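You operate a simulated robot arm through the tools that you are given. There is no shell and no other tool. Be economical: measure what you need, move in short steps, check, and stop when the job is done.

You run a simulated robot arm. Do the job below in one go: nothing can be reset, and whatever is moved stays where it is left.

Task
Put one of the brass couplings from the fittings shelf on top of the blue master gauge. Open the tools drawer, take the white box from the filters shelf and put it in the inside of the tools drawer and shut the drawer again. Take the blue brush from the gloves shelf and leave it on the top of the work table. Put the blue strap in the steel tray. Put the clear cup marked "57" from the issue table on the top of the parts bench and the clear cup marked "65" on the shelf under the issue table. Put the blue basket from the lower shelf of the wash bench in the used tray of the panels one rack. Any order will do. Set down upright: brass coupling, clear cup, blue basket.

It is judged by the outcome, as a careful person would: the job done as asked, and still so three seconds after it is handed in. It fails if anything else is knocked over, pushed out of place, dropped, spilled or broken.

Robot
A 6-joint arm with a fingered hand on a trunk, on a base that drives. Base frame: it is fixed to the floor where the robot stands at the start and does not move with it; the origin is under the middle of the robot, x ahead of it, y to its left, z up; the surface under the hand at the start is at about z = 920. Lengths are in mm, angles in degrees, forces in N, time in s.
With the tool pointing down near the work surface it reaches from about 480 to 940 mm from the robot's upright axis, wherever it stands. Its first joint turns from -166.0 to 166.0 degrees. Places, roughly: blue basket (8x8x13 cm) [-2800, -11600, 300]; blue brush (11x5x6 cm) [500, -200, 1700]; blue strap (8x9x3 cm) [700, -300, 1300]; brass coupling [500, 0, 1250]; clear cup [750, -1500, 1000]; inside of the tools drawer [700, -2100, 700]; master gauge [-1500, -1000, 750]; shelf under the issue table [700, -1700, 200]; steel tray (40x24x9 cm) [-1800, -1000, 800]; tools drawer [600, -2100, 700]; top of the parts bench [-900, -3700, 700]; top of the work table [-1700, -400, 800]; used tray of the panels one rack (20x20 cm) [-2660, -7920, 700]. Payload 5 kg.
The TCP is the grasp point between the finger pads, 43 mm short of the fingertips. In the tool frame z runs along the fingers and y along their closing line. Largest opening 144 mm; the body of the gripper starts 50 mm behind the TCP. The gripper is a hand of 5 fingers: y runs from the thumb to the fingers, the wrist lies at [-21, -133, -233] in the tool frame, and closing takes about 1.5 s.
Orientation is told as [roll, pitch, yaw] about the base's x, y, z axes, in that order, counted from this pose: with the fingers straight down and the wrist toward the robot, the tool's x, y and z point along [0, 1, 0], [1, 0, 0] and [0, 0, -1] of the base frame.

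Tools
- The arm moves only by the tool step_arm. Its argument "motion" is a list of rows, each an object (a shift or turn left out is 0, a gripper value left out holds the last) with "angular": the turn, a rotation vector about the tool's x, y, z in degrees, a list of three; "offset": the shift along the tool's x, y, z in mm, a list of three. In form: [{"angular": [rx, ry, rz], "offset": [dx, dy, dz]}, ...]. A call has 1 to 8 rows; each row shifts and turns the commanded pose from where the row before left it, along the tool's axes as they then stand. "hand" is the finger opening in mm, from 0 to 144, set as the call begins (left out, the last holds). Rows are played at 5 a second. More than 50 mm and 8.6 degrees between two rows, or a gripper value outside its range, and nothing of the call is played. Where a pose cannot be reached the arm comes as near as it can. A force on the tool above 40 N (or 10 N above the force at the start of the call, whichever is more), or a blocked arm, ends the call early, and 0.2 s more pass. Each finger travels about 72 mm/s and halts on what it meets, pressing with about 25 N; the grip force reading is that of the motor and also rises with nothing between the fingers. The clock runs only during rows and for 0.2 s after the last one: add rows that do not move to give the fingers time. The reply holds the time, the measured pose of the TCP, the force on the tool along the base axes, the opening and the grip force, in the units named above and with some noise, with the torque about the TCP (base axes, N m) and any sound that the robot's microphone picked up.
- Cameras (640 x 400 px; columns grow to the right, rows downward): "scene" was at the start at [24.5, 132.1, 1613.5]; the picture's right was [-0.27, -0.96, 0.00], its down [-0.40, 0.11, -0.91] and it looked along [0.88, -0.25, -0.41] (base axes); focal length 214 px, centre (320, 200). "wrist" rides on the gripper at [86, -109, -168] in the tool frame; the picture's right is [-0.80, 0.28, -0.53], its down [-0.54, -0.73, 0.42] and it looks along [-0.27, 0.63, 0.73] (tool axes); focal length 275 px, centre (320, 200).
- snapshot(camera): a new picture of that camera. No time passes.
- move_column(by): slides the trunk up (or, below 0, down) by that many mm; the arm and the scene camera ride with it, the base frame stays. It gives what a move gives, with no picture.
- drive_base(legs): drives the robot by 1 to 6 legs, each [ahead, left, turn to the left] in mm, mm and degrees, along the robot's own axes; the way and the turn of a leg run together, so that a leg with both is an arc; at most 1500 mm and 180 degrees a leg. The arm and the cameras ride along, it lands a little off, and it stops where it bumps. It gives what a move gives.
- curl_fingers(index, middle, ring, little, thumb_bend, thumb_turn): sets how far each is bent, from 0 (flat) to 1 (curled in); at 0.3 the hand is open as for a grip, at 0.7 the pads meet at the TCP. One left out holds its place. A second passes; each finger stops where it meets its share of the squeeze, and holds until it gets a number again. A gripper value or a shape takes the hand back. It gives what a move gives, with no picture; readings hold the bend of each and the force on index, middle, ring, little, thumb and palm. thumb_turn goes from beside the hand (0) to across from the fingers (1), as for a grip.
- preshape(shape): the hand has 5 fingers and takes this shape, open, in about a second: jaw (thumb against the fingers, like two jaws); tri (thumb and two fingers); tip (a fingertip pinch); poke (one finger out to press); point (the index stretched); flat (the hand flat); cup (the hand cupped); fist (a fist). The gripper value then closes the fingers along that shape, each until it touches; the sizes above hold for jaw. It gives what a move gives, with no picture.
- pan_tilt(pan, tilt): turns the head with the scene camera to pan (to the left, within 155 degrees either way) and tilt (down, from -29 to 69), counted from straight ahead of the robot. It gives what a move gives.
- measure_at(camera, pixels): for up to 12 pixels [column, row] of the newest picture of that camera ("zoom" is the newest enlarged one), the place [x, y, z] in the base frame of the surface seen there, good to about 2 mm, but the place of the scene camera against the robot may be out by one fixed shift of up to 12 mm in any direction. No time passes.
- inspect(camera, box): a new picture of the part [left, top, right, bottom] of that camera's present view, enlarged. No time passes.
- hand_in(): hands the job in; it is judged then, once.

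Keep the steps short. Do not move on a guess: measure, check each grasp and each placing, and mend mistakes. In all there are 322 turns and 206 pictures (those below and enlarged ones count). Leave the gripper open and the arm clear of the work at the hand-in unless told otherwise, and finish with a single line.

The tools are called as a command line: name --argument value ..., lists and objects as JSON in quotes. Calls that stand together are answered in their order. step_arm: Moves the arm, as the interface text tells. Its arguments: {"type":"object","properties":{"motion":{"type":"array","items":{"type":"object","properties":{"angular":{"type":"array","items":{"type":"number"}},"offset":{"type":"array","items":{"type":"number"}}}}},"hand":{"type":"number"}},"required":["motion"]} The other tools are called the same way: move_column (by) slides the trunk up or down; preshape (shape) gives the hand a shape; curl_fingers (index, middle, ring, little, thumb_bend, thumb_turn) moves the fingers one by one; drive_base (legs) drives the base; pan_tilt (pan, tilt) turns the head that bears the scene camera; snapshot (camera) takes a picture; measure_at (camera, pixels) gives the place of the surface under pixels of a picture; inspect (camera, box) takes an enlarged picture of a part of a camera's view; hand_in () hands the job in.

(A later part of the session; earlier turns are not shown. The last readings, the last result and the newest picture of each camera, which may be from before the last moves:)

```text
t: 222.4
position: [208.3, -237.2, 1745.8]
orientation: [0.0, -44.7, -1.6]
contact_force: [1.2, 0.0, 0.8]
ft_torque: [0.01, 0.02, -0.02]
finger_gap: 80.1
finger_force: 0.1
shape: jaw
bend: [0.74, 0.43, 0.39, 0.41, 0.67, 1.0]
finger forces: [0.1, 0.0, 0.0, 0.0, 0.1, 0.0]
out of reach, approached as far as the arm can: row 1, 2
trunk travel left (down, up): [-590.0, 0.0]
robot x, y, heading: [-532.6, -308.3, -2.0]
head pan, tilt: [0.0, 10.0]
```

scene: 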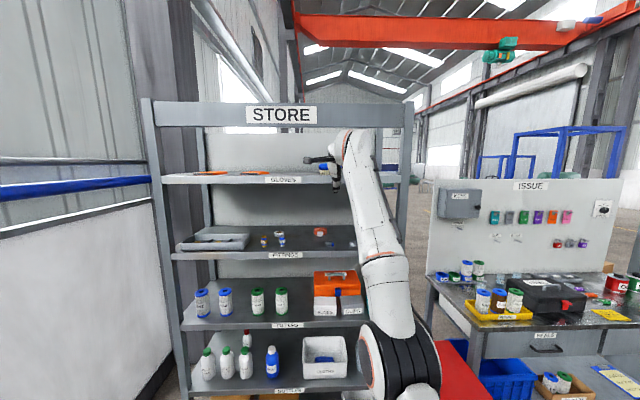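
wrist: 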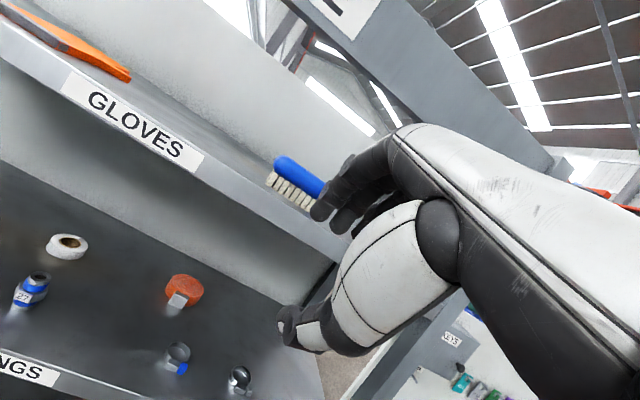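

drive_base --legs '[[270, 10, 1.8]]'

snapshot --camera "wrist"

measure_at --camera "wrist" --pixels '[[255, 180], [300, 210], [320, 210], [285, 200], [230, 215], [265, 310], [320, 205]]'

```text
t: 224.3
position: [479.3, -209.3, 1743.4]
orientation: [0.1, -44.6, 0.5]
contact_force: [1.0, -0.3, -0.1]
ft_torque: [0.01, 0.04, 0.02]
finger_gap: 80.2
finger_force: 0.1
shape: jaw
bend: [0.74, 0.43, 0.39, 0.41, 0.67, 1.0]
finger forces: [0.0, 0.0, 0.1, 0.1, 0.0, 0.1]
trunk travel left (down, up): [-590.0, 0.0]
robot x, y, heading: [-265.8, -305.9, 0.0]
head pan, tilt: [0.0, 10.0]
```

```text
91 pictures are left
```

wrist: 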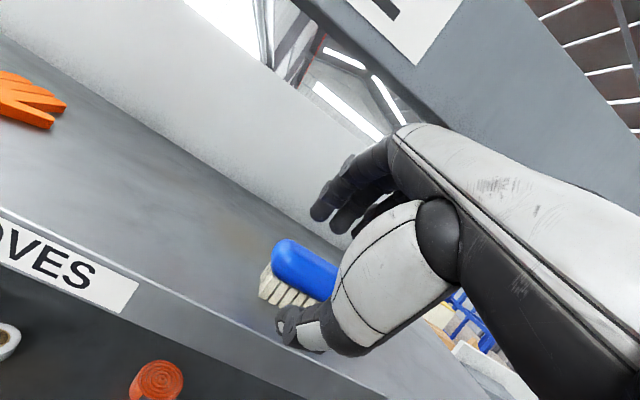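

```text
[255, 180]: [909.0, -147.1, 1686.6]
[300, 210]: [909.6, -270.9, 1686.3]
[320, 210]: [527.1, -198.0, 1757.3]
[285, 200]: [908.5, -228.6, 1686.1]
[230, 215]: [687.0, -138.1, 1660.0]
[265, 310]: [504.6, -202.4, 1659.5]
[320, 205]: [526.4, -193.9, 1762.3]
```

drive_base --legs '[[0, -32, 0]]'

move_column --by -15

drive_base --legs '[[16, 0, 0]]'

snapshot --camera "wrist"

measure_at --camera "wrist" --pixels '[[300, 255], [285, 245], [320, 260], [275, 275], [330, 280], [295, 310], [275, 290]]'

```text
t: 225.2
position: [479.0, -243.4, 1743.5]
orientation: [0.0, -44.5, 0.3]
contact_force: [0.1, -1.1, 1.4]
ft_torque: [0.06, 0.02, 0.11]
finger_gap: 80.6
finger_force: 0.0
shape: jaw
bend: [0.74, 0.43, 0.39, 0.41, 0.67, 1.0]
finger forces: [0.0, 0.1, 0.0, 0.1, 0.0, 0.0]
trunk travel left (down, up): [-590.0, 0.0]
robot x, y, heading: [-265.8, -336.0, -0.2]
head pan, tilt: [0.0, 10.0]
```

```text
t: 225.8
position: [477.8, -241.9, 1729.3]
orientation: [-0.1, -44.6, 0.3]
contact_force: [-0.4, -0.9, -0.7]
ft_torque: [0.01, 0.02, 0.01]
finger_gap: 80.4
finger_force: 0.0
shape: jaw
bend: [0.74, 0.43, 0.39, 0.41, 0.67, 1.0]
finger forces: [0.0, 0.0, 0.0, 0.0, 0.1, 0.1]
trunk travel left (down, up): [-575.0, 15.0]
robot x, y, heading: [-259.1, -337.1, -0.1]
head pan, tilt: [0.0, 10.0]
```

```text
t: 226.6
position: [486.4, -241.2, 1734.6]
orientation: [0.0, -45.0, 0.3]
contact_force: [-19.3, 0.7, 18.6]
ft_torque: [0.1, 1.78, 0.02]
finger_gap: 83.2
finger_force: 0.1
shape: jaw
bend: [0.74, 0.43, 0.39, 0.41, 0.67, 1.0]
finger forces: [0.0, 0.0, 0.0, 0.1, 26.9, 0.1]
trunk travel left (down, up): [-575.0, 15.0]
robot x, y, heading: [-245.9, -343.4, -0.2]
head pan, tilt: [0.0, 10.0]
```

```text
90 pictures are left
```

wrist: 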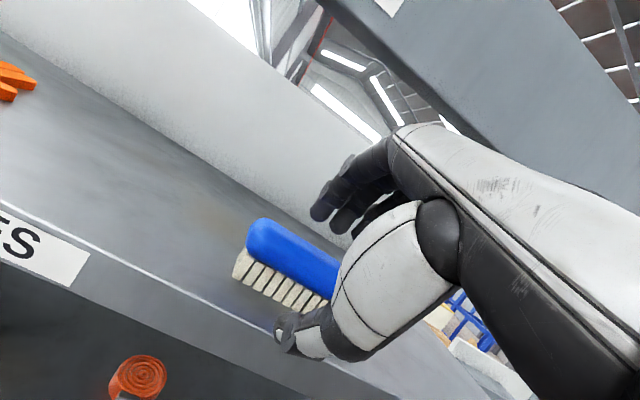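

```text
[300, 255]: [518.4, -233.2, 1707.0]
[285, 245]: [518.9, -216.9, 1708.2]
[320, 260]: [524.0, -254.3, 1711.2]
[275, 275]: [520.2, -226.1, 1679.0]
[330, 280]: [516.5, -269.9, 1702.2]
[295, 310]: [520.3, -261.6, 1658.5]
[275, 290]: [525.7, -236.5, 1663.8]
```

The thumb met the shelf lip. I back off, narrow the opening, raise 5 mm and retry.

drive_base --legs '[[-30, 0, 0]]'

move_column --by 7

step_arm --motion '[{}, {}, {}, {}]' --hand 64

drive_base --legs '[[30, 0, 0]]'

snapshot --camera "wrist"

```text
t: 227.4
position: [460.1, -240.9, 1733.2]
orientation: [0.1, -45.0, 0.3]
contact_force: [-1.4, 1.1, 2.2]
ft_torque: [-0.02, -0.03, -0.02]
finger_gap: 80.3
finger_force: 0.1
shape: jaw
bend: [0.74, 0.43, 0.39, 0.41, 0.67, 1.0]
finger forces: [0.0, 0.1, 0.0, 0.1, 0.0, 0.1]
trunk travel left (down, up): [-575.0, 15.0]
robot x, y, heading: [-281.6, -336.3, -0.1]
head pan, tilt: [0.0, 10.0]
```

```text
t: 228.0
position: [461.4, -241.1, 1739.6]
orientation: [0.2, -44.8, 0.3]
contact_force: [0.5, -1.1, -0.5]
ft_torque: [0.01, 0.03, -0.04]
finger_gap: 80.3
finger_force: 0.0
shape: jaw
bend: [0.74, 0.43, 0.39, 0.41, 0.67, 1.0]
finger forces: [0.0, 0.0, 0.0, 0.1, 0.0, 0.0]
trunk travel left (down, up): [-582.0, 8.0]
robot x, y, heading: [-277.1, -337.4, -0.1]
head pan, tilt: [0.0, 10.0]
```

```text
t: 229.0
position: [462.0, -240.2, 1739.2]
orientation: [0.1, -44.9, 0.3]
contact_force: [0.0, 0.9, -0.4]
ft_torque: [-0.03, -0.01, -0.01]
finger_gap: 64.5
finger_force: 0.2
shape: jaw
bend: [0.74, 0.47, 0.44, 0.42, 0.72, 1.0]
finger forces: [0.0, 0.0, 0.0, 0.0, 0.0, 0.1]
trunk travel left (down, up): [-582.0, 8.0]
robot x, y, heading: [-273.7, -339.4, -0.1]
head pan, tilt: [0.0, 10.0]
```

```text
t: 229.8
position: [494.7, -240.7, 1736.9]
orientation: [0.0, -44.6, 0.3]
contact_force: [2.6, -0.1, -0.4]
ft_torque: [0.0, 0.03, 0.03]
finger_gap: 64.4
finger_force: 0.0
shape: jaw
bend: [0.74, 0.47, 0.44, 0.42, 0.72, 1.0]
finger forces: [0.0, 0.0, 0.0, 0.0, 0.0, 0.1]
trunk travel left (down, up): [-582.0, 8.0]
robot x, y, heading: [-245.8, -338.5, -0.5]
head pan, tilt: [0.0, 10.0]
```

```text
89 pictures are left
```

wrist: 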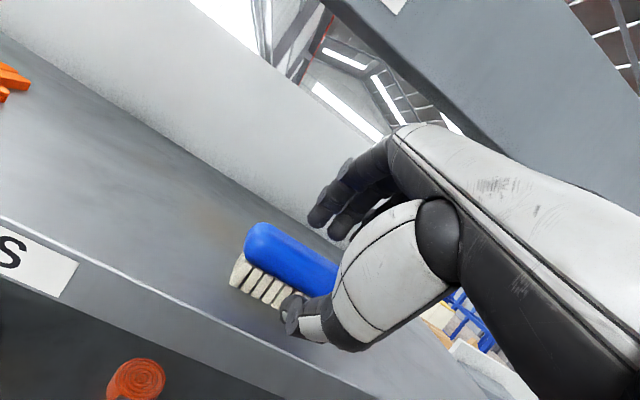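

drive_base --legs '[[12, 0, 0]]'

step_arm --motion '[{}, {}, {}, {}, {}, {}]' --hand 25

snapshot --camera "wrist"

```text
t: 230.6
position: [505.8, -241.4, 1737.5]
orientation: [0.0, -44.6, 0.3]
contact_force: [1.7, -0.2, -1.0]
ft_torque: [0.0, 0.05, 0.02]
finger_gap: 64.6
finger_force: 0.0
shape: jaw
bend: [0.74, 0.47, 0.44, 0.42, 0.72, 1.0]
finger forces: [0.1, 0.1, 0.1, 0.0, 0.1, 0.1]
trunk travel left (down, up): [-582.0, 8.0]
robot x, y, heading: [-232.8, -339.3, -0.2]
head pan, tilt: [0.0, 10.0]
```

```text
t: 231.9
position: [505.0, -240.7, 1737.6]
orientation: [0.0, -44.8, 0.3]
contact_force: [-0.5, 0.2, -0.6]
ft_torque: [0.04, 0.0, -0.04]
finger_gap: 25.5
finger_force: 0.0
shape: jaw
bend: [0.73, 0.6, 0.59, 0.55, 0.74, 1.0]
finger forces: [0.0, 0.0, 0.1, 0.0, 0.2, 0.0]
trunk travel left (down, up): [-582.0, 8.0]
robot x, y, heading: [-231.3, -338.6, -0.3]
head pan, tilt: [0.0, 10.0]
```

```text
88 pictures are left
```

wrist: 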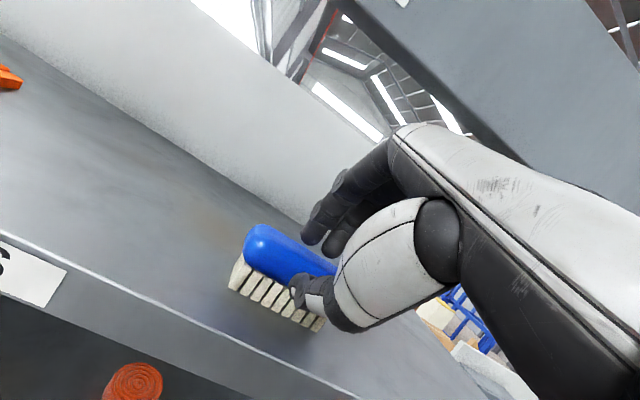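

The fingers close above the body without gripping. I'll put the thumb aside, hook the fingers behind the brush and draw it to the shelf's front edge first.

curl_fingers --index 0.42 --middle 0.42 --ring 0.42 --little 0.42 --thumb_bend 0.2 --thumb_turn 0.0

snapshot --camera "wrist"

measure_at --camera "wrist" --pixels '[[318, 215], [325, 235], [350, 230], [300, 260], [255, 235]]'

```text
t: 232.9
position: [504.3, -241.8, 1737.4]
orientation: [0.0, -44.7, 0.4]
contact_force: [-0.4, 0.2, 0.3]
ft_torque: [-0.02, -0.01, 0.03]
finger_gap: 206.9
finger_force: 0.1
shape: fingers
bend: [0.42, 0.42, 0.42, 0.42, 0.2, 0.0]
finger forces: [0.0, 0.0, 0.1, 0.1, 0.1, 0.1]
trunk travel left (down, up): [-582.0, 8.0]
robot x, y, heading: [-235.9, -338.8, -0.2]
head pan, tilt: [0.0, 10.0]
```

```text
87 pictures are left
```

wrist: 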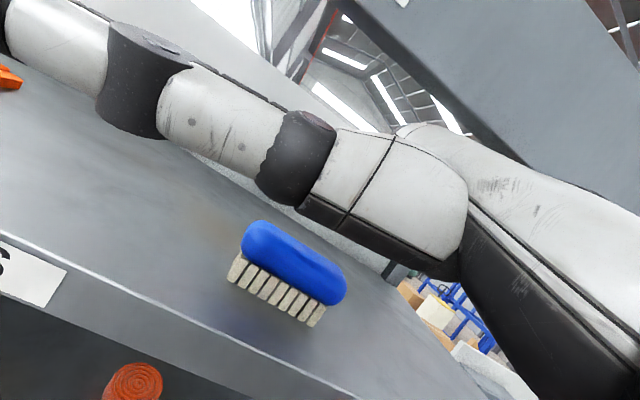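

```text
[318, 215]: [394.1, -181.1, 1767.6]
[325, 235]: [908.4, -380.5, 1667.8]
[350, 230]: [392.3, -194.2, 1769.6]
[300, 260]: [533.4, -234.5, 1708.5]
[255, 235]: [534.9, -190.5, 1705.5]
```

drive_base --legs '[[26, 0, 0]]'

move_column --by -20

snapshot --camera "wrist"

inspect --camera "scene" --box '[260, 100, 440, 220]'

```text
t: 233.8
position: [533.9, -241.0, 1734.8]
orientation: [-0.1, -44.5, 0.4]
contact_force: [1.5, 0.0, -0.6]
ft_torque: [0.0, 0.08, 0.03]
finger_gap: 207.1
finger_force: 0.0
shape: fingers
bend: [0.42, 0.42, 0.42, 0.42, 0.2, 0.0]
finger forces: [0.0, 0.1, 0.0, 0.0, 0.1, 0.0]
trunk travel left (down, up): [-582.0, 8.0]
robot x, y, heading: [-207.8, -339.6, -0.1]
head pan, tilt: [0.0, 10.0]
```

```text
t: 234.4
position: [530.6, -240.0, 1717.1]
orientation: [0.0, -44.5, 0.4]
contact_force: [-0.9, 0.5, 0.6]
ft_torque: [0.0, -0.02, 0.0]
finger_gap: 207.1
finger_force: 0.1
shape: fingers
bend: [0.42, 0.42, 0.42, 0.42, 0.2, 0.0]
finger forces: [0.0, 0.0, 0.1, 0.1, 0.0, 0.0]
trunk travel left (down, up): [-562.0, 28.0]
robot x, y, heading: [-212.4, -338.5, 0.2]
head pan, tilt: [0.0, 10.0]
```

```text
86 pictures are left
```

wrist: 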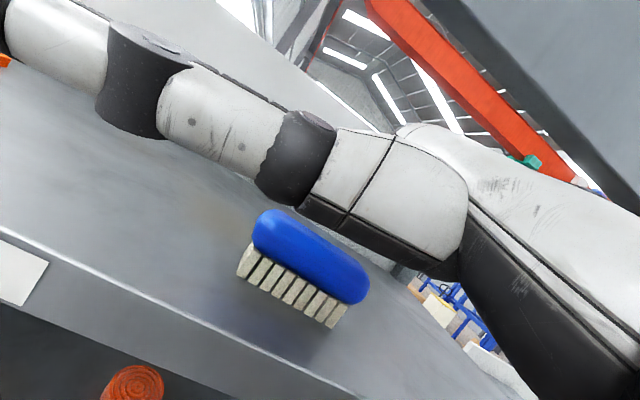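

```text
3.33 times, centred on (350, 160) of scene
```

zoom: 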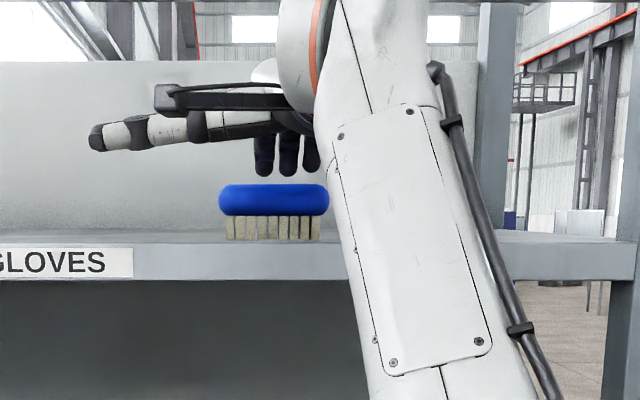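

move_column --by -14

inspect --camera "scene" --box '[290, 130, 380, 190]'

measure_at --camera "zoom" --pixels '[[220, 130], [260, 130], [310, 130], [260, 100], [220, 200]]'

```text
t: 235.1
position: [531.9, -240.9, 1702.5]
orientation: [0.0, -44.6, 0.4]
contact_force: [-0.1, 0.0, -0.2]
ft_torque: [0.04, -0.05, 0.0]
finger_gap: 206.9
finger_force: 0.1
shape: fingers
bend: [0.42, 0.42, 0.42, 0.42, 0.2, 0.0]
finger forces: [0.0, 0.0, 0.0, 0.0, 0.1, 0.0]
trunk travel left (down, up): [-548.0, 42.0]
robot x, y, heading: [-210.3, -339.0, -0.3]
head pan, tilt: [0.0, 10.0]
```

```text
6.67 times, centred on (335, 160) of scene
```

zoom: 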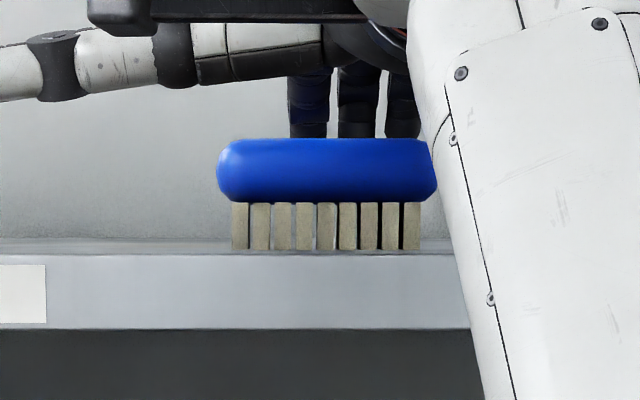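

```text
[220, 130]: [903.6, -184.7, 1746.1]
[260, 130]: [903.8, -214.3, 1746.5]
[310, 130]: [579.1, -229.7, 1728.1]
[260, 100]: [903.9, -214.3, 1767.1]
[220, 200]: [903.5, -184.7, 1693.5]
```

move_column --by -18

drive_base --legs '[[-30, 0, 0]]'

snapshot --camera "wrist"

inspect --camera "scene" --box '[290, 130, 380, 190]'

```text
t: 235.7
position: [530.7, -241.0, 1686.5]
orientation: [0.0, -44.8, 0.3]
contact_force: [0.7, 0.9, 8.0]
ft_torque: [0.07, -0.39, -0.01]
finger_gap: 209.5
finger_force: 3.7
shape: fingers
bend: [0.39, 0.42, 0.42, 0.42, 0.2, 0.0]
finger forces: [7.0, 0.0, 0.0, 0.0, 0.1, 0.0]
trunk travel left (down, up): [-530.0, 60.0]
robot x, y, heading: [-206.8, -339.6, 0.1]
head pan, tilt: [0.0, 10.0]
```

```text
t: 236.5
position: [501.2, -241.0, 1686.0]
orientation: [0.1, -44.6, 0.5]
contact_force: [-0.4, -0.6, 5.7]
ft_torque: [0.05, -0.24, -0.02]
finger_gap: 209.3
finger_force: 2.5
shape: fingers
bend: [0.39, 0.42, 0.42, 0.42, 0.2, 0.0]
finger forces: [4.8, 0.1, 0.0, 0.0, 0.0, 0.1]
trunk travel left (down, up): [-530.0, 60.0]
robot x, y, heading: [-240.0, -342.0, -0.3]
head pan, tilt: [0.0, 10.0]
```

```text
83 pictures are left
```

wrist: 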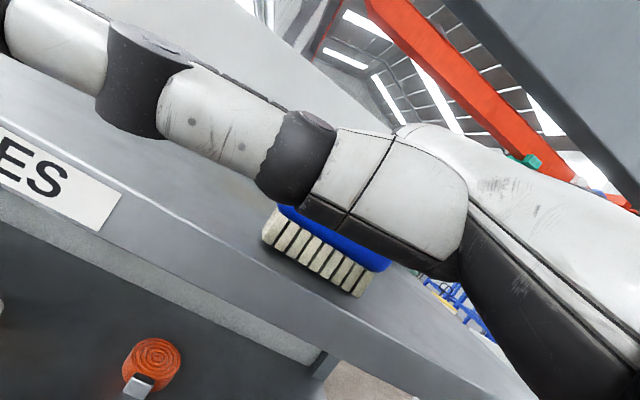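

```text
6.67 times, centred on (335, 160) of scene
```

zoom: 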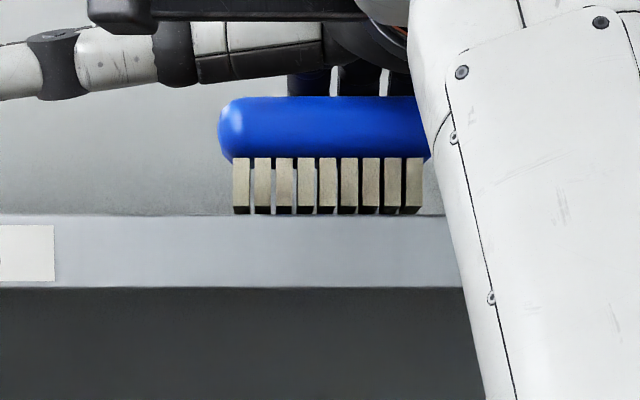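

measure_at --camera "wrist" --pixels '[[285, 240], [320, 262], [355, 285], [345, 245], [290, 212], [300, 310], [250, 275]]'

inspect --camera "wrist" --box '[230, 180, 410, 320]'

```text
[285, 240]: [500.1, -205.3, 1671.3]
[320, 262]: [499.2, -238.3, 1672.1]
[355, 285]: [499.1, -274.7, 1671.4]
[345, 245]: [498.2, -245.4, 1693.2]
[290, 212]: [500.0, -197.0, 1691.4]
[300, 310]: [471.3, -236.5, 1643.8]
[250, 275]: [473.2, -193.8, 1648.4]
```

```text
2.86 times, centred on (320, 250) of wrist
```

zoom: 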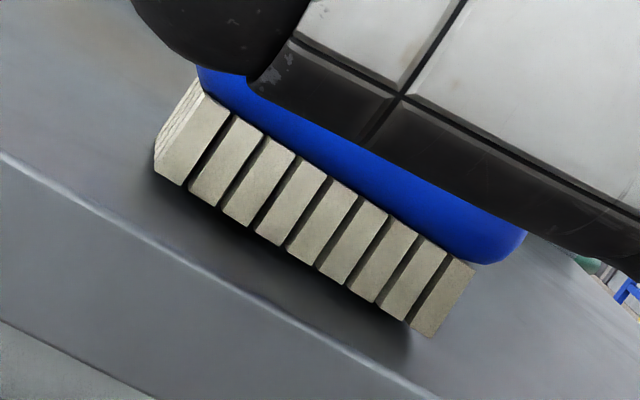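

It follows. I draw it another 22 mm.

drive_base --legs '[[-22, 0, 0]]'

snapshot --camera "wrist"

measure_at --camera "wrist" --pixels '[[285, 240], [320, 262], [355, 285], [345, 245], [300, 310], [250, 275]]'

```text
t: 237.3
position: [479.4, -241.3, 1685.5]
orientation: [-0.1, -44.7, 0.5]
contact_force: [-1.4, -0.5, 1.7]
ft_torque: [-0.03, 0.0, 0.0]
finger_gap: 207.7
finger_force: 0.1
shape: fingers
bend: [0.42, 0.42, 0.42, 0.42, 0.2, 0.0]
finger forces: [0.1, 0.0, 0.1, 0.0, 0.0, 0.0]
trunk travel left (down, up): [-530.0, 60.0]
robot x, y, heading: [-261.5, -338.8, -0.2]
head pan, tilt: [0.0, 10.0]
```

```text
80 pictures are left
```

wrist: 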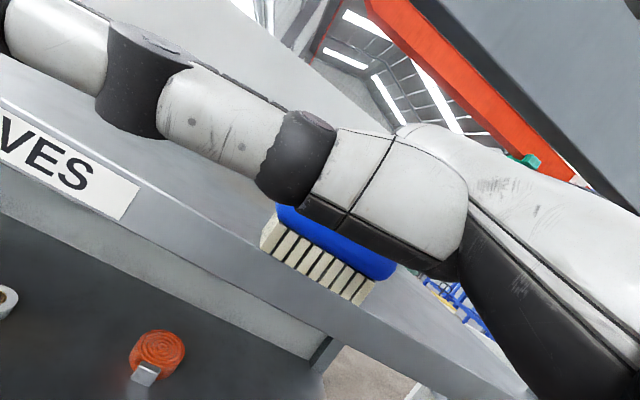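

```text
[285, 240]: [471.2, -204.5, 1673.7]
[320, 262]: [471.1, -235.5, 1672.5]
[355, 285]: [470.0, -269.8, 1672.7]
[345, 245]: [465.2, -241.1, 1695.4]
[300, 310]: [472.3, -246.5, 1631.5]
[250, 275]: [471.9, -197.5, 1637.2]
```

move_column --by 55

drive_base --legs '[[-60, 0, 0]]'

step_arm --motion '[{}, {}, {}, {}, {}, {}]' --hand 72

snapshot --camera "wrist"

measure_at --camera "wrist" --pixels '[[300, 315], [318, 215], [285, 325], [280, 250], [300, 250]]'

```text
t: 238.3
position: [480.0, -239.2, 1739.2]
orientation: [0.0, -44.6, 0.5]
contact_force: [0.2, -0.2, 0.6]
ft_torque: [-0.01, -0.04, 0.0]
finger_gap: 207.6
finger_force: 0.1
shape: fingers
bend: [0.42, 0.42, 0.42, 0.42, 0.2, 0.0]
finger forces: [0.0, 0.1, 0.1, 0.1, 0.0, 0.0]
trunk travel left (down, up): [-585.0, 5.0]
robot x, y, heading: [-263.4, -339.4, -0.2]
head pan, tilt: [0.0, 10.0]
```

```text
t: 239.3
position: [418.2, -240.7, 1742.5]
orientation: [0.1, -44.8, 0.4]
contact_force: [-1.2, -0.2, 0.2]
ft_torque: [-0.02, -0.04, -0.01]
finger_gap: 207.1
finger_force: 0.1
shape: fingers
bend: [0.42, 0.42, 0.42, 0.42, 0.2, 0.0]
finger forces: [0.1, 0.1, 0.1, 0.0, 0.0, 0.0]
trunk travel left (down, up): [-585.0, 5.0]
robot x, y, heading: [-316.7, -335.2, -0.3]
head pan, tilt: [0.0, 10.0]
```

```text
t: 240.7
position: [420.1, -241.4, 1740.4]
orientation: [0.0, -44.6, 0.5]
contact_force: [0.0, -0.3, 0.5]
ft_torque: [0.03, 0.01, 0.01]
finger_gap: 72.5
finger_force: 0.1
shape: jaw
bend: [0.74, 0.45, 0.42, 0.4, 0.7, 1.0]
finger forces: [0.1, 0.1, 0.1, 0.0, 0.0, 0.0]
trunk travel left (down, up): [-585.0, 5.0]
robot x, y, heading: [-322.5, -335.7, -0.2]
head pan, tilt: [0.0, 10.0]
```

```text
79 pictures are left
```

wrist: 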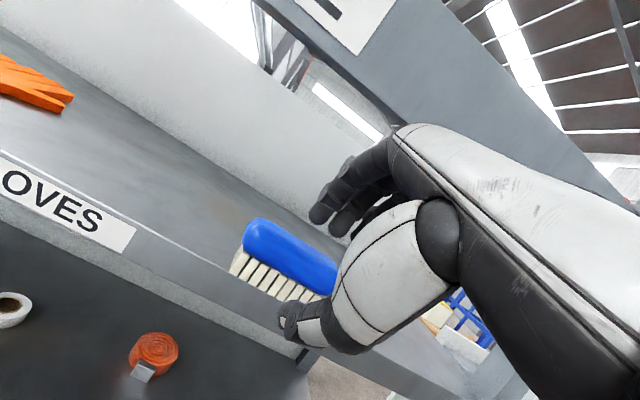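

```text
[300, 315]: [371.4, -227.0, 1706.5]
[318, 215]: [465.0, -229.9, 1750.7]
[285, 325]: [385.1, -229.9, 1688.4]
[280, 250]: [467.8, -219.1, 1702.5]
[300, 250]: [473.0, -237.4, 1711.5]
```

drive_base --legs '[[45, 0, 0]]'

move_column --by -22

snapshot --camera "wrist"

measure_at --camera "wrist" --pixels '[[285, 325], [318, 210], [300, 245], [280, 260], [290, 300]]'

```text
t: 241.6
position: [469.3, -240.0, 1738.4]
orientation: [0.0, -44.4, 0.4]
contact_force: [1.5, -0.2, -0.7]
ft_torque: [-0.01, 0.05, 0.0]
finger_gap: 72.5
finger_force: 0.1
shape: jaw
bend: [0.74, 0.45, 0.42, 0.4, 0.7, 1.0]
finger forces: [0.1, 0.1, 0.0, 0.0, 0.1, 0.0]
trunk travel left (down, up): [-585.0, 5.0]
robot x, y, heading: [-275.1, -340.0, -0.1]
head pan, tilt: [0.0, 10.0]
```

```text
t: 242.2
position: [466.5, -241.1, 1716.5]
orientation: [0.1, -44.7, 0.4]
contact_force: [-0.9, 1.1, -0.3]
ft_torque: [0.02, 0.02, 0.02]
finger_gap: 72.3
finger_force: 0.1
shape: jaw
bend: [0.74, 0.45, 0.42, 0.4, 0.7, 1.0]
finger forces: [0.0, 0.0, 0.0, 0.0, 0.1, 0.1]
trunk travel left (down, up): [-563.0, 27.0]
robot x, y, heading: [-278.6, -334.8, -0.1]
head pan, tilt: [0.0, 10.0]
```

```text
78 pictures are left
```

wrist: 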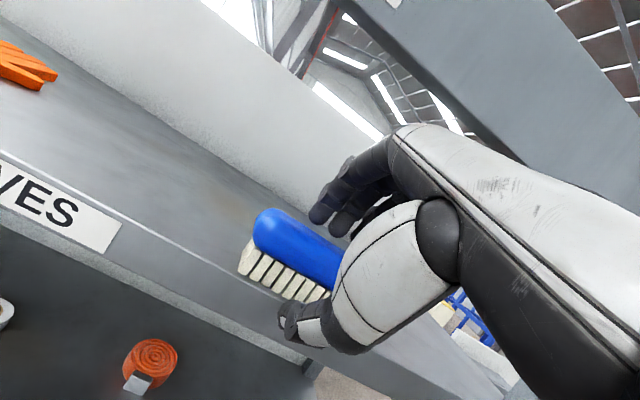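

```text
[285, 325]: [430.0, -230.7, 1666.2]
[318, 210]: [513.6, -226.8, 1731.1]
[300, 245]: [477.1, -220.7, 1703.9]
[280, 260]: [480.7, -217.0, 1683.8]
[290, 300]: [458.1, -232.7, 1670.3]
```

drive_base --legs '[[10, 0, 0]]'

move_column --by -8

step_arm --motion '[{}, {}, {}, {}, {}, {}]' --hand 20

snapshot --camera "wrist"

```text
t: 243.0
position: [475.0, -239.8, 1719.0]
orientation: [0.2, -44.7, 0.4]
contact_force: [-3.4, 0.1, 2.2]
ft_torque: [-0.01, 0.2, 0.0]
finger_gap: 73.4
finger_force: 0.1
shape: jaw
bend: [0.74, 0.45, 0.42, 0.4, 0.69, 1.0]
finger forces: [0.0, 0.0, 0.0, 0.0, 3.8, 0.0]
trunk travel left (down, up): [-563.0, 27.0]
robot x, y, heading: [-263.0, -339.5, 0.1]
head pan, tilt: [0.0, 10.0]
```

```text
t: 243.6
position: [474.3, -240.5, 1711.5]
orientation: [0.1, -44.7, 0.4]
contact_force: [-4.2, 0.1, 3.8]
ft_torque: [0.0, 0.31, 0.0]
finger_gap: 73.4
finger_force: 0.2
shape: jaw
bend: [0.74, 0.45, 0.42, 0.4, 0.7, 1.0]
finger forces: [0.3, 0.2, 0.1, 0.0, 5.2, 0.0]
trunk travel left (down, up): [-555.0, 35.0]
robot x, y, heading: [-264.3, -338.0, 0.3]
head pan, tilt: [0.0, 10.0]
```

```text
t: 245.0
position: [474.0, -239.5, 1710.3]
orientation: [0.2, -44.6, 0.4]
contact_force: [-21.4, 0.3, -14.4]
ft_torque: [-0.02, 1.11, -0.02]
finger_gap: 55.1
finger_force: 24.7
shape: jaw
bend: [0.75, 0.53, 0.52, 0.47, 0.72, 1.0]
finger forces: [0.0, 0.0, 0.0, 0.0, 21.7, 0.1]
trunk travel left (down, up): [-555.0, 35.0]
robot x, y, heading: [-261.8, -340.6, -0.2]
head pan, tilt: [0.0, 10.0]
```

```text
77 pictures are left
```

wrist: 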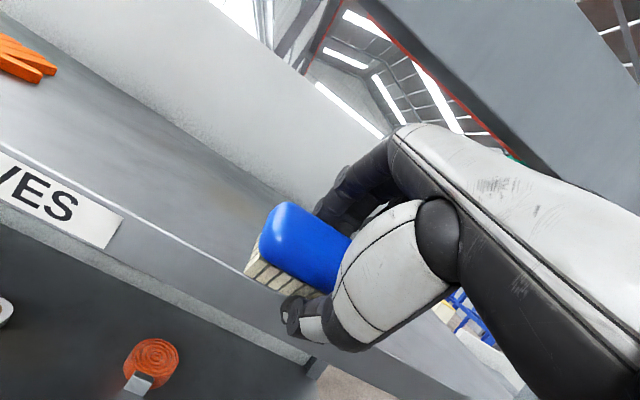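

step_arm --motion '[{}, {}, {}, {}]' --hand 78

snapshot --camera "wrist"

measure_at --camera "wrist" --pixels '[[300, 235], [280, 255], [265, 235], [285, 270], [260, 275], [320, 290], [285, 325], [295, 300]]'

```text
t: 246.0
position: [476.0, -241.2, 1710.6]
orientation: [-0.1, -44.7, 0.4]
contact_force: [-3.4, -0.2, 2.2]
ft_torque: [0.0, 0.14, 0.01]
finger_gap: 78.0
finger_force: 0.1
shape: jaw
bend: [0.74, 0.43, 0.4, 0.4, 0.68, 1.0]
finger forces: [0.0, 0.1, 0.0, 0.0, 2.3, 0.0]
trunk travel left (down, up): [-555.0, 35.0]
robot x, y, heading: [-261.0, -338.6, -0.2]
head pan, tilt: [0.0, 10.0]
```

```text
76 pictures are left
```

wrist: 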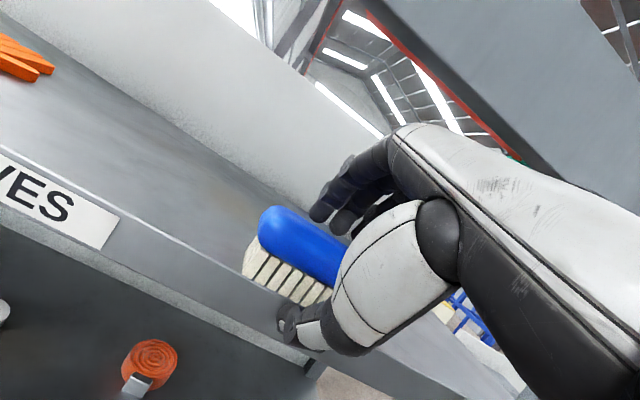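

```text
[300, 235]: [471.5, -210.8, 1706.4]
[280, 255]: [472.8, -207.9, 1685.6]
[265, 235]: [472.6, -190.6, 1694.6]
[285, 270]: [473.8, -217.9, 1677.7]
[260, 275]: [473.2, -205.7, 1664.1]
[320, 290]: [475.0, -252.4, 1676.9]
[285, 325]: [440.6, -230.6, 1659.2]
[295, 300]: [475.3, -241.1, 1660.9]
```

move_column --by 9

step_arm --motion '[{}, {}, {}, {}, {}, {}]' --hand 20

snapshot --camera "wrist"

```text
t: 246.5
position: [476.7, -239.9, 1718.9]
orientation: [0.0, -44.6, 0.4]
contact_force: [-2.0, -0.8, 0.4]
ft_torque: [-0.05, 0.08, 0.01]
finger_gap: 78.9
finger_force: 0.0
shape: jaw
bend: [0.74, 0.43, 0.4, 0.4, 0.68, 1.0]
finger forces: [0.1, 0.0, 0.1, 0.0, 1.4, 0.0]
trunk travel left (down, up): [-564.0, 26.0]
robot x, y, heading: [-265.1, -337.7, -0.0]
head pan, tilt: [0.0, 10.0]
```

```text
t: 247.9
position: [474.9, -240.9, 1720.7]
orientation: [0.0, -44.8, 0.3]
contact_force: [-7.5, 0.4, 11.8]
ft_torque: [-0.09, 0.48, -0.08]
finger_gap: 55.7
finger_force: 25.4
shape: jaw
bend: [0.74, 0.52, 0.53, 0.51, 0.72, 1.0]
finger forces: [12.9, 7.0, 2.6, 0.1, 24.0, 0.1]
trunk travel left (down, up): [-564.0, 26.0]
robot x, y, heading: [-263.5, -340.1, 0.1]
head pan, tilt: [0.0, 10.0]
```

```text
75 pictures are left
```

wrist: 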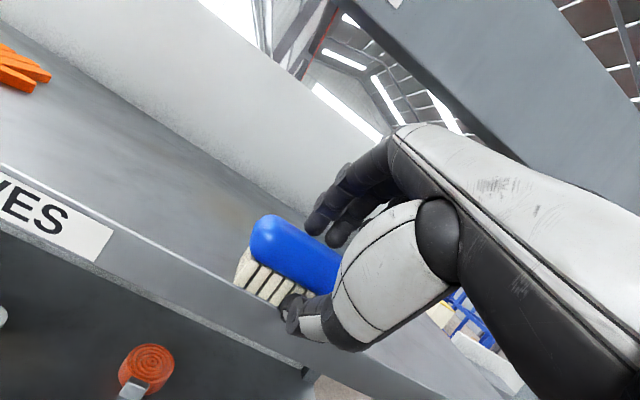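

move_column --by 24

snapshot --camera "wrist"

inspect --camera "scene" --box '[260, 100, 440, 220]'

```text
t: 248.6
position: [478.3, -240.6, 1742.1]
orientation: [0.0, -44.5, 0.4]
contact_force: [0.8, 0.4, -1.1]
ft_torque: [-0.01, 0.0, 0.0]
finger_gap: 53.1
finger_force: 25.0
shape: jaw
bend: [0.74, 0.54, 0.56, 0.51, 0.72, 1.0]
finger forces: [12.4, 4.5, 1.9, 0.0, 20.1, 0.1]
trunk travel left (down, up): [-588.0, 2.0]
robot x, y, heading: [-264.0, -335.7, -0.1]
head pan, tilt: [0.0, 10.0]
```

```text
74 pictures are left
```

wrist: 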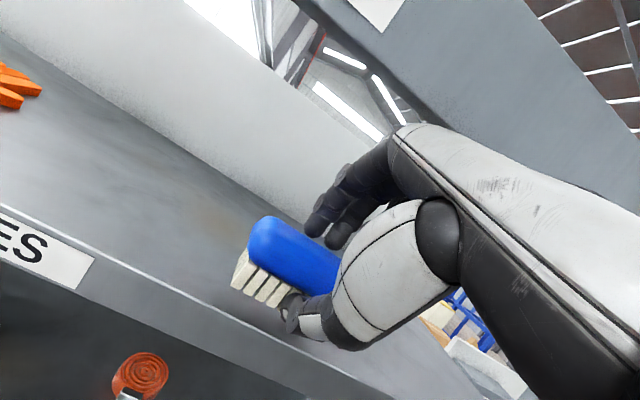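

```text
3.33 times, centred on (350, 160) of scene
```

zoom: 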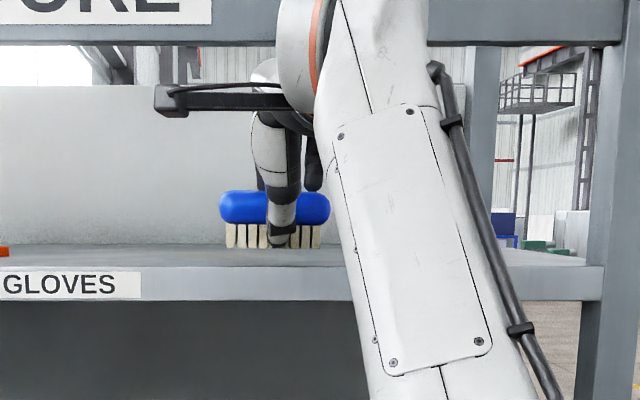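

Brush is held. Back out, turn to the work table.

drive_base --legs '[[-300, 0, 0], [0, 0, -90], [0, 0, -90]]'

pan_tilt --pan 15 --tilt 40

```text
t: 258.3
position: [-1298.8, -447.4, 1741.9]
orientation: [0.1, -44.6, -178.7]
contact_force: [0.2, 0.2, -0.1]
ft_torque: [0.01, 0.01, 0.0]
finger_gap: 49.4
finger_force: 25.6
shape: jaw
bend: [0.74, 0.54, 0.55, 0.51, 0.74, 1.0]
finger forces: [8.3, 6.4, 4.3, 0.0, 19.3, 0.1]
trunk travel left (down, up): [-588.0, 2.0]
robot x, y, heading: [-561.1, -338.0, -179.3]
head pan, tilt: [0.0, 10.0]
```

```text
t: 259.2
position: [-1298.8, -448.0, 1742.6]
orientation: [0.1, -44.6, -178.7]
contact_force: [0.1, 0.1, -0.1]
ft_torque: [0.01, -0.06, 0.02]
finger_gap: 49.4
finger_force: 24.7
shape: jaw
bend: [0.74, 0.54, 0.55, 0.51, 0.74, 1.0]
finger forces: [8.2, 6.3, 4.3, 0.0, 19.1, 0.0]
trunk travel left (down, up): [-588.0, 2.0]
robot x, y, heading: [-562.0, -338.4, -179.2]
head pan, tilt: [15.0, 40.0]
```

drive_base --legs '[[0, 380, 0], [110, 0, 0]]'

move_column --by -400

snapshot --camera "wrist"

snapshot --camera "scene"

```text
t: 262.4
position: [-1405.3, -830.0, 1741.3]
orientation: [0.0, -44.6, -178.6]
contact_force: [-1.9, -0.7, -1.4]
ft_torque: [0.0, -0.04, 0.03]
finger_gap: 49.4
finger_force: 25.2
shape: jaw
bend: [0.74, 0.54, 0.55, 0.51, 0.74, 1.0]
finger forces: [8.2, 6.4, 4.3, 0.1, 19.1, 0.1]
trunk travel left (down, up): [-588.0, 2.0]
robot x, y, heading: [-663.4, -718.3, -179.1]
head pan, tilt: [15.0, 40.0]
```

```text
t: 266.2
position: [-1404.1, -829.4, 1341.9]
orientation: [0.0, -44.5, -178.7]
contact_force: [-0.1, -0.8, -0.9]
ft_torque: [-0.04, 0.01, -0.02]
finger_gap: 49.4
finger_force: 24.5
shape: jaw
bend: [0.74, 0.54, 0.55, 0.51, 0.74, 1.0]
finger forces: [8.3, 6.6, 4.2, 0.0, 19.0, 0.1]
trunk travel left (down, up): [-188.0, 402.0]
robot x, y, heading: [-664.5, -719.8, -179.0]
head pan, tilt: [15.0, 40.0]
```

```text
72 pictures are left
```

wrist: 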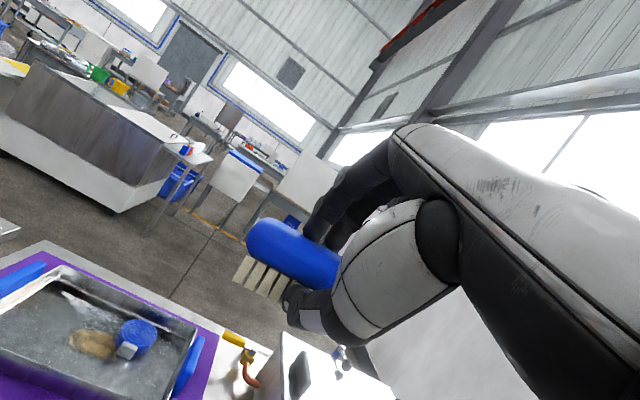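

```text
71 pictures are left
```

scene: 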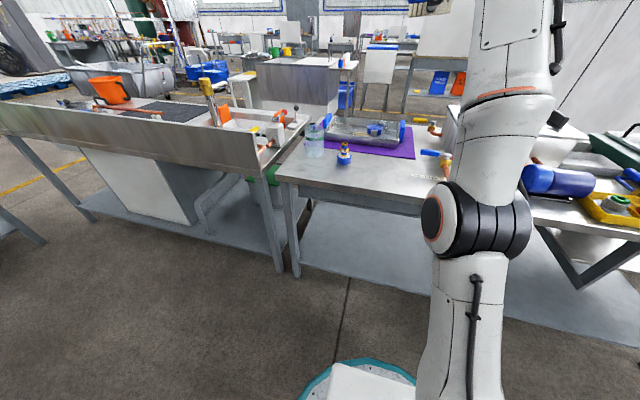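

step_arm --motion '[{"offset": [0, -35, 35]}, {"offset": [0, -35, 35]}, {"offset": [0, -35, 35]}, {"offset": [0, -35, 35]}, {"offset": [0, -35, 35]}, {"angular": [7, 0, 0]}, {"angular": [7, 0, 0]}, {}]'

snapshot --camera "wrist"

measure_at --camera "wrist" --pixels '[[255, 240], [270, 222], [335, 280], [300, 245], [245, 275], [270, 290], [237, 280]]'

```text
t: 268.1
position: [-1480.5, -852.0, 1195.9]
orientation: [0.0, -30.4, -178.5]
contact_force: [0.2, -0.3, -0.8]
ft_torque: [-0.03, -0.02, 0.02]
finger_gap: 49.3
finger_force: 25.3
shape: jaw
bend: [0.74, 0.54, 0.55, 0.51, 0.74, 1.0]
finger forces: [8.2, 6.5, 4.0, 0.0, 18.2, 0.0]
out of reach, approached as far as the arm can: row 1, 2, 3, 4, 5, 6, 7
trunk travel left (down, up): [-188.0, 402.0]
robot x, y, heading: [-663.2, -718.9, -178.8]
head pan, tilt: [15.0, 40.0]
```

```text
70 pictures are left
```

wrist: 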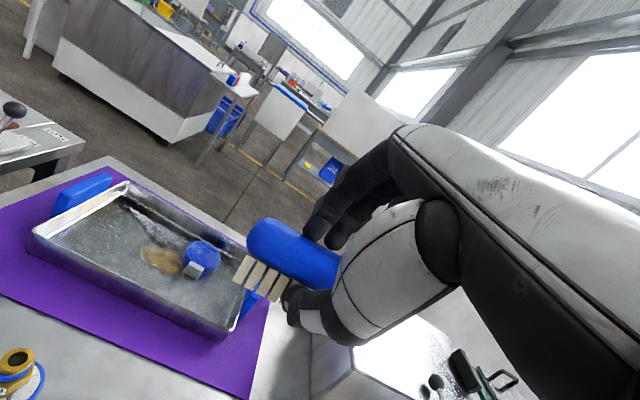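

```text
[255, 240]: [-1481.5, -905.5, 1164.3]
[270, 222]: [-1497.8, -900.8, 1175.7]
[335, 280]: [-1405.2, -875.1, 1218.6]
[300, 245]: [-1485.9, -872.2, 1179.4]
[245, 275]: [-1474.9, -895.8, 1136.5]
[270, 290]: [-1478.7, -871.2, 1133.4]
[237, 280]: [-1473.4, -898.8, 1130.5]
```

drive_base --legs '[[-50, -10, 0]]'

step_arm --motion '[{"angular": [-6, 0, 0]}, {"angular": [-6, 0, 0]}, {"offset": [0, -33, 36]}, {"offset": [0, -33, 36]}, {}]'

move_column --by -150

snapshot --camera "wrist"

measure_at --camera "wrist" --pixels '[[255, 240], [270, 222], [300, 245], [245, 275], [270, 290], [237, 280], [200, 330], [330, 380]]'

```text
t: 269.0
position: [-1430.0, -841.7, 1197.0]
orientation: [-0.1, -30.6, -178.5]
contact_force: [0.1, -0.1, -0.2]
ft_torque: [0.0, 0.03, -0.02]
finger_gap: 49.4
finger_force: 25.2
shape: jaw
bend: [0.74, 0.54, 0.55, 0.51, 0.74, 1.0]
finger forces: [8.2, 6.6, 4.1, 0.0, 18.3, 0.0]
trunk travel left (down, up): [-188.0, 402.0]
robot x, y, heading: [-615.7, -708.0, -178.9]
head pan, tilt: [15.0, 40.0]
```

```text
t: 270.2
position: [-1515.6, -859.7, 1175.7]
orientation: [0.1, -42.4, -178.5]
contact_force: [-0.7, -0.1, -1.0]
ft_torque: [-0.02, 0.01, 0.0]
finger_gap: 49.4
finger_force: 24.7
shape: jaw
bend: [0.74, 0.54, 0.55, 0.51, 0.74, 1.0]
finger forces: [8.0, 6.4, 4.0, 0.0, 18.1, 0.0]
out of reach, approached as far as the arm can: row 1, 2, 3, 4
trunk travel left (down, up): [-188.0, 402.0]
robot x, y, heading: [-613.9, -707.4, -179.4]
head pan, tilt: [15.0, 40.0]
```

```text
t: 271.9
position: [-1513.2, -859.2, 1025.6]
orientation: [0.1, -42.4, -178.4]
contact_force: [0.3, 0.5, -0.8]
ft_torque: [-0.01, -0.02, 0.01]
finger_gap: 49.5
finger_force: 24.8
shape: jaw
bend: [0.74, 0.54, 0.55, 0.51, 0.74, 1.0]
finger forces: [8.0, 6.5, 4.1, 0.0, 18.2, 0.1]
trunk travel left (down, up): [-38.0, 552.0]
robot x, y, heading: [-614.9, -707.7, -179.0]
head pan, tilt: [15.0, 40.0]
```

```text
69 pictures are left
```

wrist: 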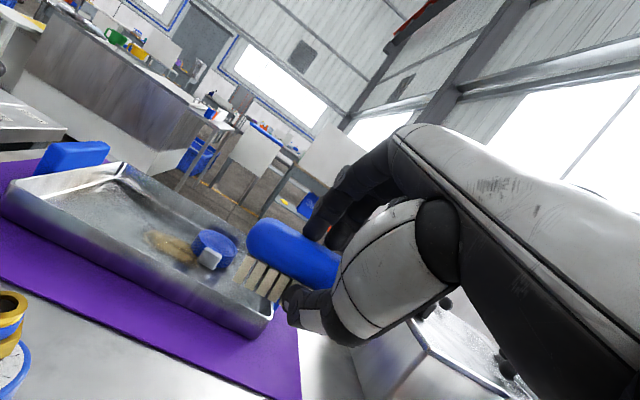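

```text
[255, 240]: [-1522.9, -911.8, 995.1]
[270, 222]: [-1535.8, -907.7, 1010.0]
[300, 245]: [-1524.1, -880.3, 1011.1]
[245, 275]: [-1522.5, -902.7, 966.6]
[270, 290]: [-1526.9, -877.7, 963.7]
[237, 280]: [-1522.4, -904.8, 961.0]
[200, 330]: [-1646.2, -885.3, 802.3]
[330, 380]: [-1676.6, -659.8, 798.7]
```

drive_base --legs '[[-70, 0, 0]]'

move_column --by -38

step_arm --motion '[{"offset": [0, -20, 22]}, {"offset": [0, -20, 22]}, {"offset": [0, -20, 22]}, {}]'

```text
t: 272.9
position: [-1444.0, -857.9, 1026.0]
orientation: [0.0, -42.5, -178.6]
contact_force: [-0.2, -0.5, -1.1]
ft_torque: [-0.02, -0.04, 0.02]
finger_gap: 49.3
finger_force: 25.3
shape: jaw
bend: [0.74, 0.54, 0.55, 0.51, 0.74, 1.0]
finger forces: [8.0, 6.5, 4.1, 0.0, 18.1, 0.1]
trunk travel left (down, up): [-38.0, 552.0]
robot x, y, heading: [-544.9, -705.0, -179.2]
head pan, tilt: [15.0, 40.0]
```

```text
t: 273.8
position: [-1444.2, -857.5, 988.4]
orientation: [0.0, -42.5, -178.6]
contact_force: [-0.4, 0.1, -1.3]
ft_torque: [-0.02, -0.04, 0.0]
finger_gap: 49.4
finger_force: 25.0
shape: jaw
bend: [0.74, 0.54, 0.55, 0.51, 0.74, 1.0]
finger forces: [8.0, 6.5, 4.1, 0.0, 18.0, 0.1]
trunk travel left (down, up): [0.0, 590.0]
robot x, y, heading: [-543.3, -705.8, -179.0]
head pan, tilt: [15.0, 40.0]
```

```text
t: 274.8
position: [-1486.7, -861.9, 928.1]
orientation: [0.0, -42.3, -178.6]
contact_force: [-0.5, -0.9, -1.9]
ft_torque: [-0.01, 0.0, -0.01]
finger_gap: 49.4
finger_force: 24.9
shape: jaw
bend: [0.74, 0.54, 0.55, 0.51, 0.74, 1.0]
finger forces: [7.8, 6.5, 4.1, 0.1, 18.0, 0.0]
out of reach, approached as far as the arm can: row 1, 2, 3
trunk travel left (down, up): [0.0, 590.0]
robot x, y, heading: [-544.7, -704.9, -179.2]
head pan, tilt: [15.0, 40.0]
```

drive_base --legs '[[-40, 0, 0]]'

step_arm --motion '[{"offset": [0, -20, 22]}, {"offset": [0, -15, 16]}, {}]'

snapshot --camera "wrist"

measure_at --camera "wrist" --pixels '[[255, 240], [245, 275], [270, 290], [237, 280], [230, 330], [300, 380]]'

```text
t: 275.6
position: [-1446.9, -863.5, 928.7]
orientation: [0.0, -42.3, -178.5]
contact_force: [-0.1, 0.0, -0.3]
ft_torque: [0.01, -0.02, 0.01]
finger_gap: 49.4
finger_force: 25.1
shape: jaw
bend: [0.74, 0.54, 0.55, 0.51, 0.74, 1.0]
finger forces: [7.9, 6.5, 4.1, 0.0, 17.9, 0.1]
trunk travel left (down, up): [0.0, 590.0]
robot x, y, heading: [-502.8, -703.8, -178.9]
head pan, tilt: [15.0, 40.0]
```

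```text
t: 276.4
position: [-1468.9, -867.8, 891.3]
orientation: [0.1, -42.2, -178.5]
contact_force: [0.0, 0.4, -0.9]
ft_torque: [0.0, -0.03, 0.02]
finger_gap: 49.3
finger_force: 24.4
shape: jaw
bend: [0.74, 0.54, 0.55, 0.51, 0.74, 1.0]
finger forces: [7.9, 6.5, 4.1, 0.0, 17.9, 0.0]
out of reach, approached as far as the arm can: row 1, 2
trunk travel left (down, up): [0.0, 590.0]
robot x, y, heading: [-506.1, -703.2, -179.0]
head pan, tilt: [15.0, 40.0]
```

```text
68 pictures are left
```

wrist: 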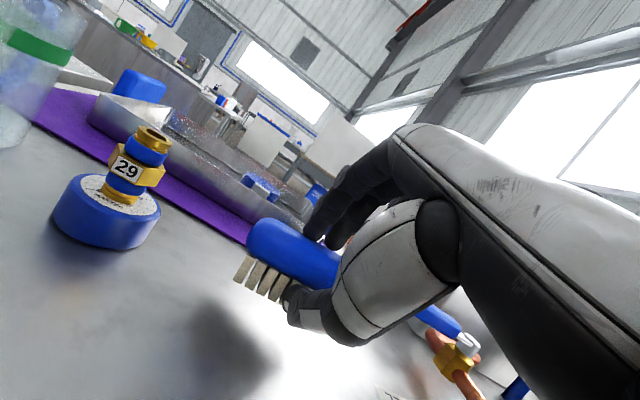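

```text
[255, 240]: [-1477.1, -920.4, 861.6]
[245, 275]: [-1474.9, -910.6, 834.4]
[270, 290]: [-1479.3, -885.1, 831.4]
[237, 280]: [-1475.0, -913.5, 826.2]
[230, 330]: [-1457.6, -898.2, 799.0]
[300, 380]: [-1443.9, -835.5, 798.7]
```

step_arm --motion '[{"offset": [0, -9, 10]}, {"offset": [0, -6, 7]}, {"offset": [0, -3, 3]}]'

step_arm --motion '[{"offset": [0, -3, 3]}, {"offset": [0, -2, 2]}]'

```text
t: 277.2
position: [-1480.9, -868.4, 870.8]
orientation: [0.0, -42.2, -178.6]
contact_force: [0.6, -0.4, -0.5]
ft_torque: [0.02, -0.03, 0.01]
finger_gap: 49.6
finger_force: 25.1
shape: jaw
bend: [0.74, 0.54, 0.55, 0.51, 0.74, 1.0]
finger forces: [7.9, 6.5, 4.1, 0.0, 17.8, 0.0]
out of reach, approached as far as the arm can: row 1, 2
trunk travel left (down, up): [0.0, 590.0]
robot x, y, heading: [-504.0, -705.1, -178.8]
head pan, tilt: [15.0, 40.0]
```

```text
t: 277.9
position: [-1483.3, -869.4, 867.4]
orientation: [-0.1, -42.5, -178.5]
contact_force: [2.5, 1.5, 6.3]
ft_torque: [0.01, 0.17, -0.04]
finger_gap: 46.8
finger_force: 24.9
shape: jaw
bend: [0.74, 0.55, 0.56, 0.51, 0.76, 1.0]
finger forces: [10.2, 4.3, 0.8, 0.1, 15.0, 0.1]
out of reach, approached as far as the arm can: row 1
trunk travel left (down, up): [0.0, 590.0]
robot x, y, heading: [-505.7, -703.6, -179.0]
head pan, tilt: [15.0, 40.0]
```

Contact with the table (6 N). Open and withdraw upwards/back.

step_arm --motion '[{}, {}, {}, {}]' --hand 80

move_column --by 150

snapshot --camera "wrist"

```text
t: 278.9
position: [-1483.9, -869.6, 865.3]
orientation: [0.1, -42.4, -178.6]
contact_force: [0.0, 0.6, 5.5]
ft_torque: [-0.09, -0.02, -0.01]
finger_gap: 75.6
finger_force: 0.0
shape: jaw
bend: [0.74, 0.43, 0.4, 0.41, 0.71, 1.0]
finger forces: [0.1, 0.1, 0.0, 0.0, 6.0, 0.0]
trunk travel left (down, up): [0.0, 590.0]
robot x, y, heading: [-505.0, -700.4, -179.1]
head pan, tilt: [15.0, 40.0]
```

```text
t: 280.6
position: [-1483.9, -869.4, 1015.1]
orientation: [-0.1, -42.3, -178.6]
contact_force: [0.1, 1.2, -1.1]
ft_torque: [0.0, 0.0, 0.02]
finger_gap: 80.1
finger_force: 0.1
shape: jaw
bend: [0.74, 0.43, 0.4, 0.41, 0.67, 1.0]
finger forces: [0.0, 0.0, 0.0, 0.0, 0.0, 0.0]
trunk travel left (down, up): [-150.0, 440.0]
robot x, y, heading: [-504.8, -706.4, -179.0]
head pan, tilt: [15.0, 40.0]
```

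```text
67 pictures are left
```

wrist: 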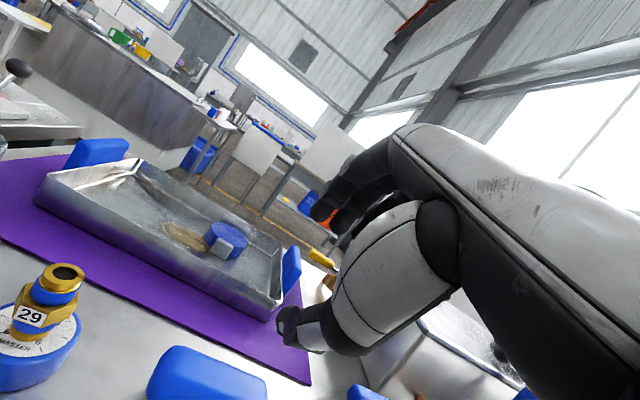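

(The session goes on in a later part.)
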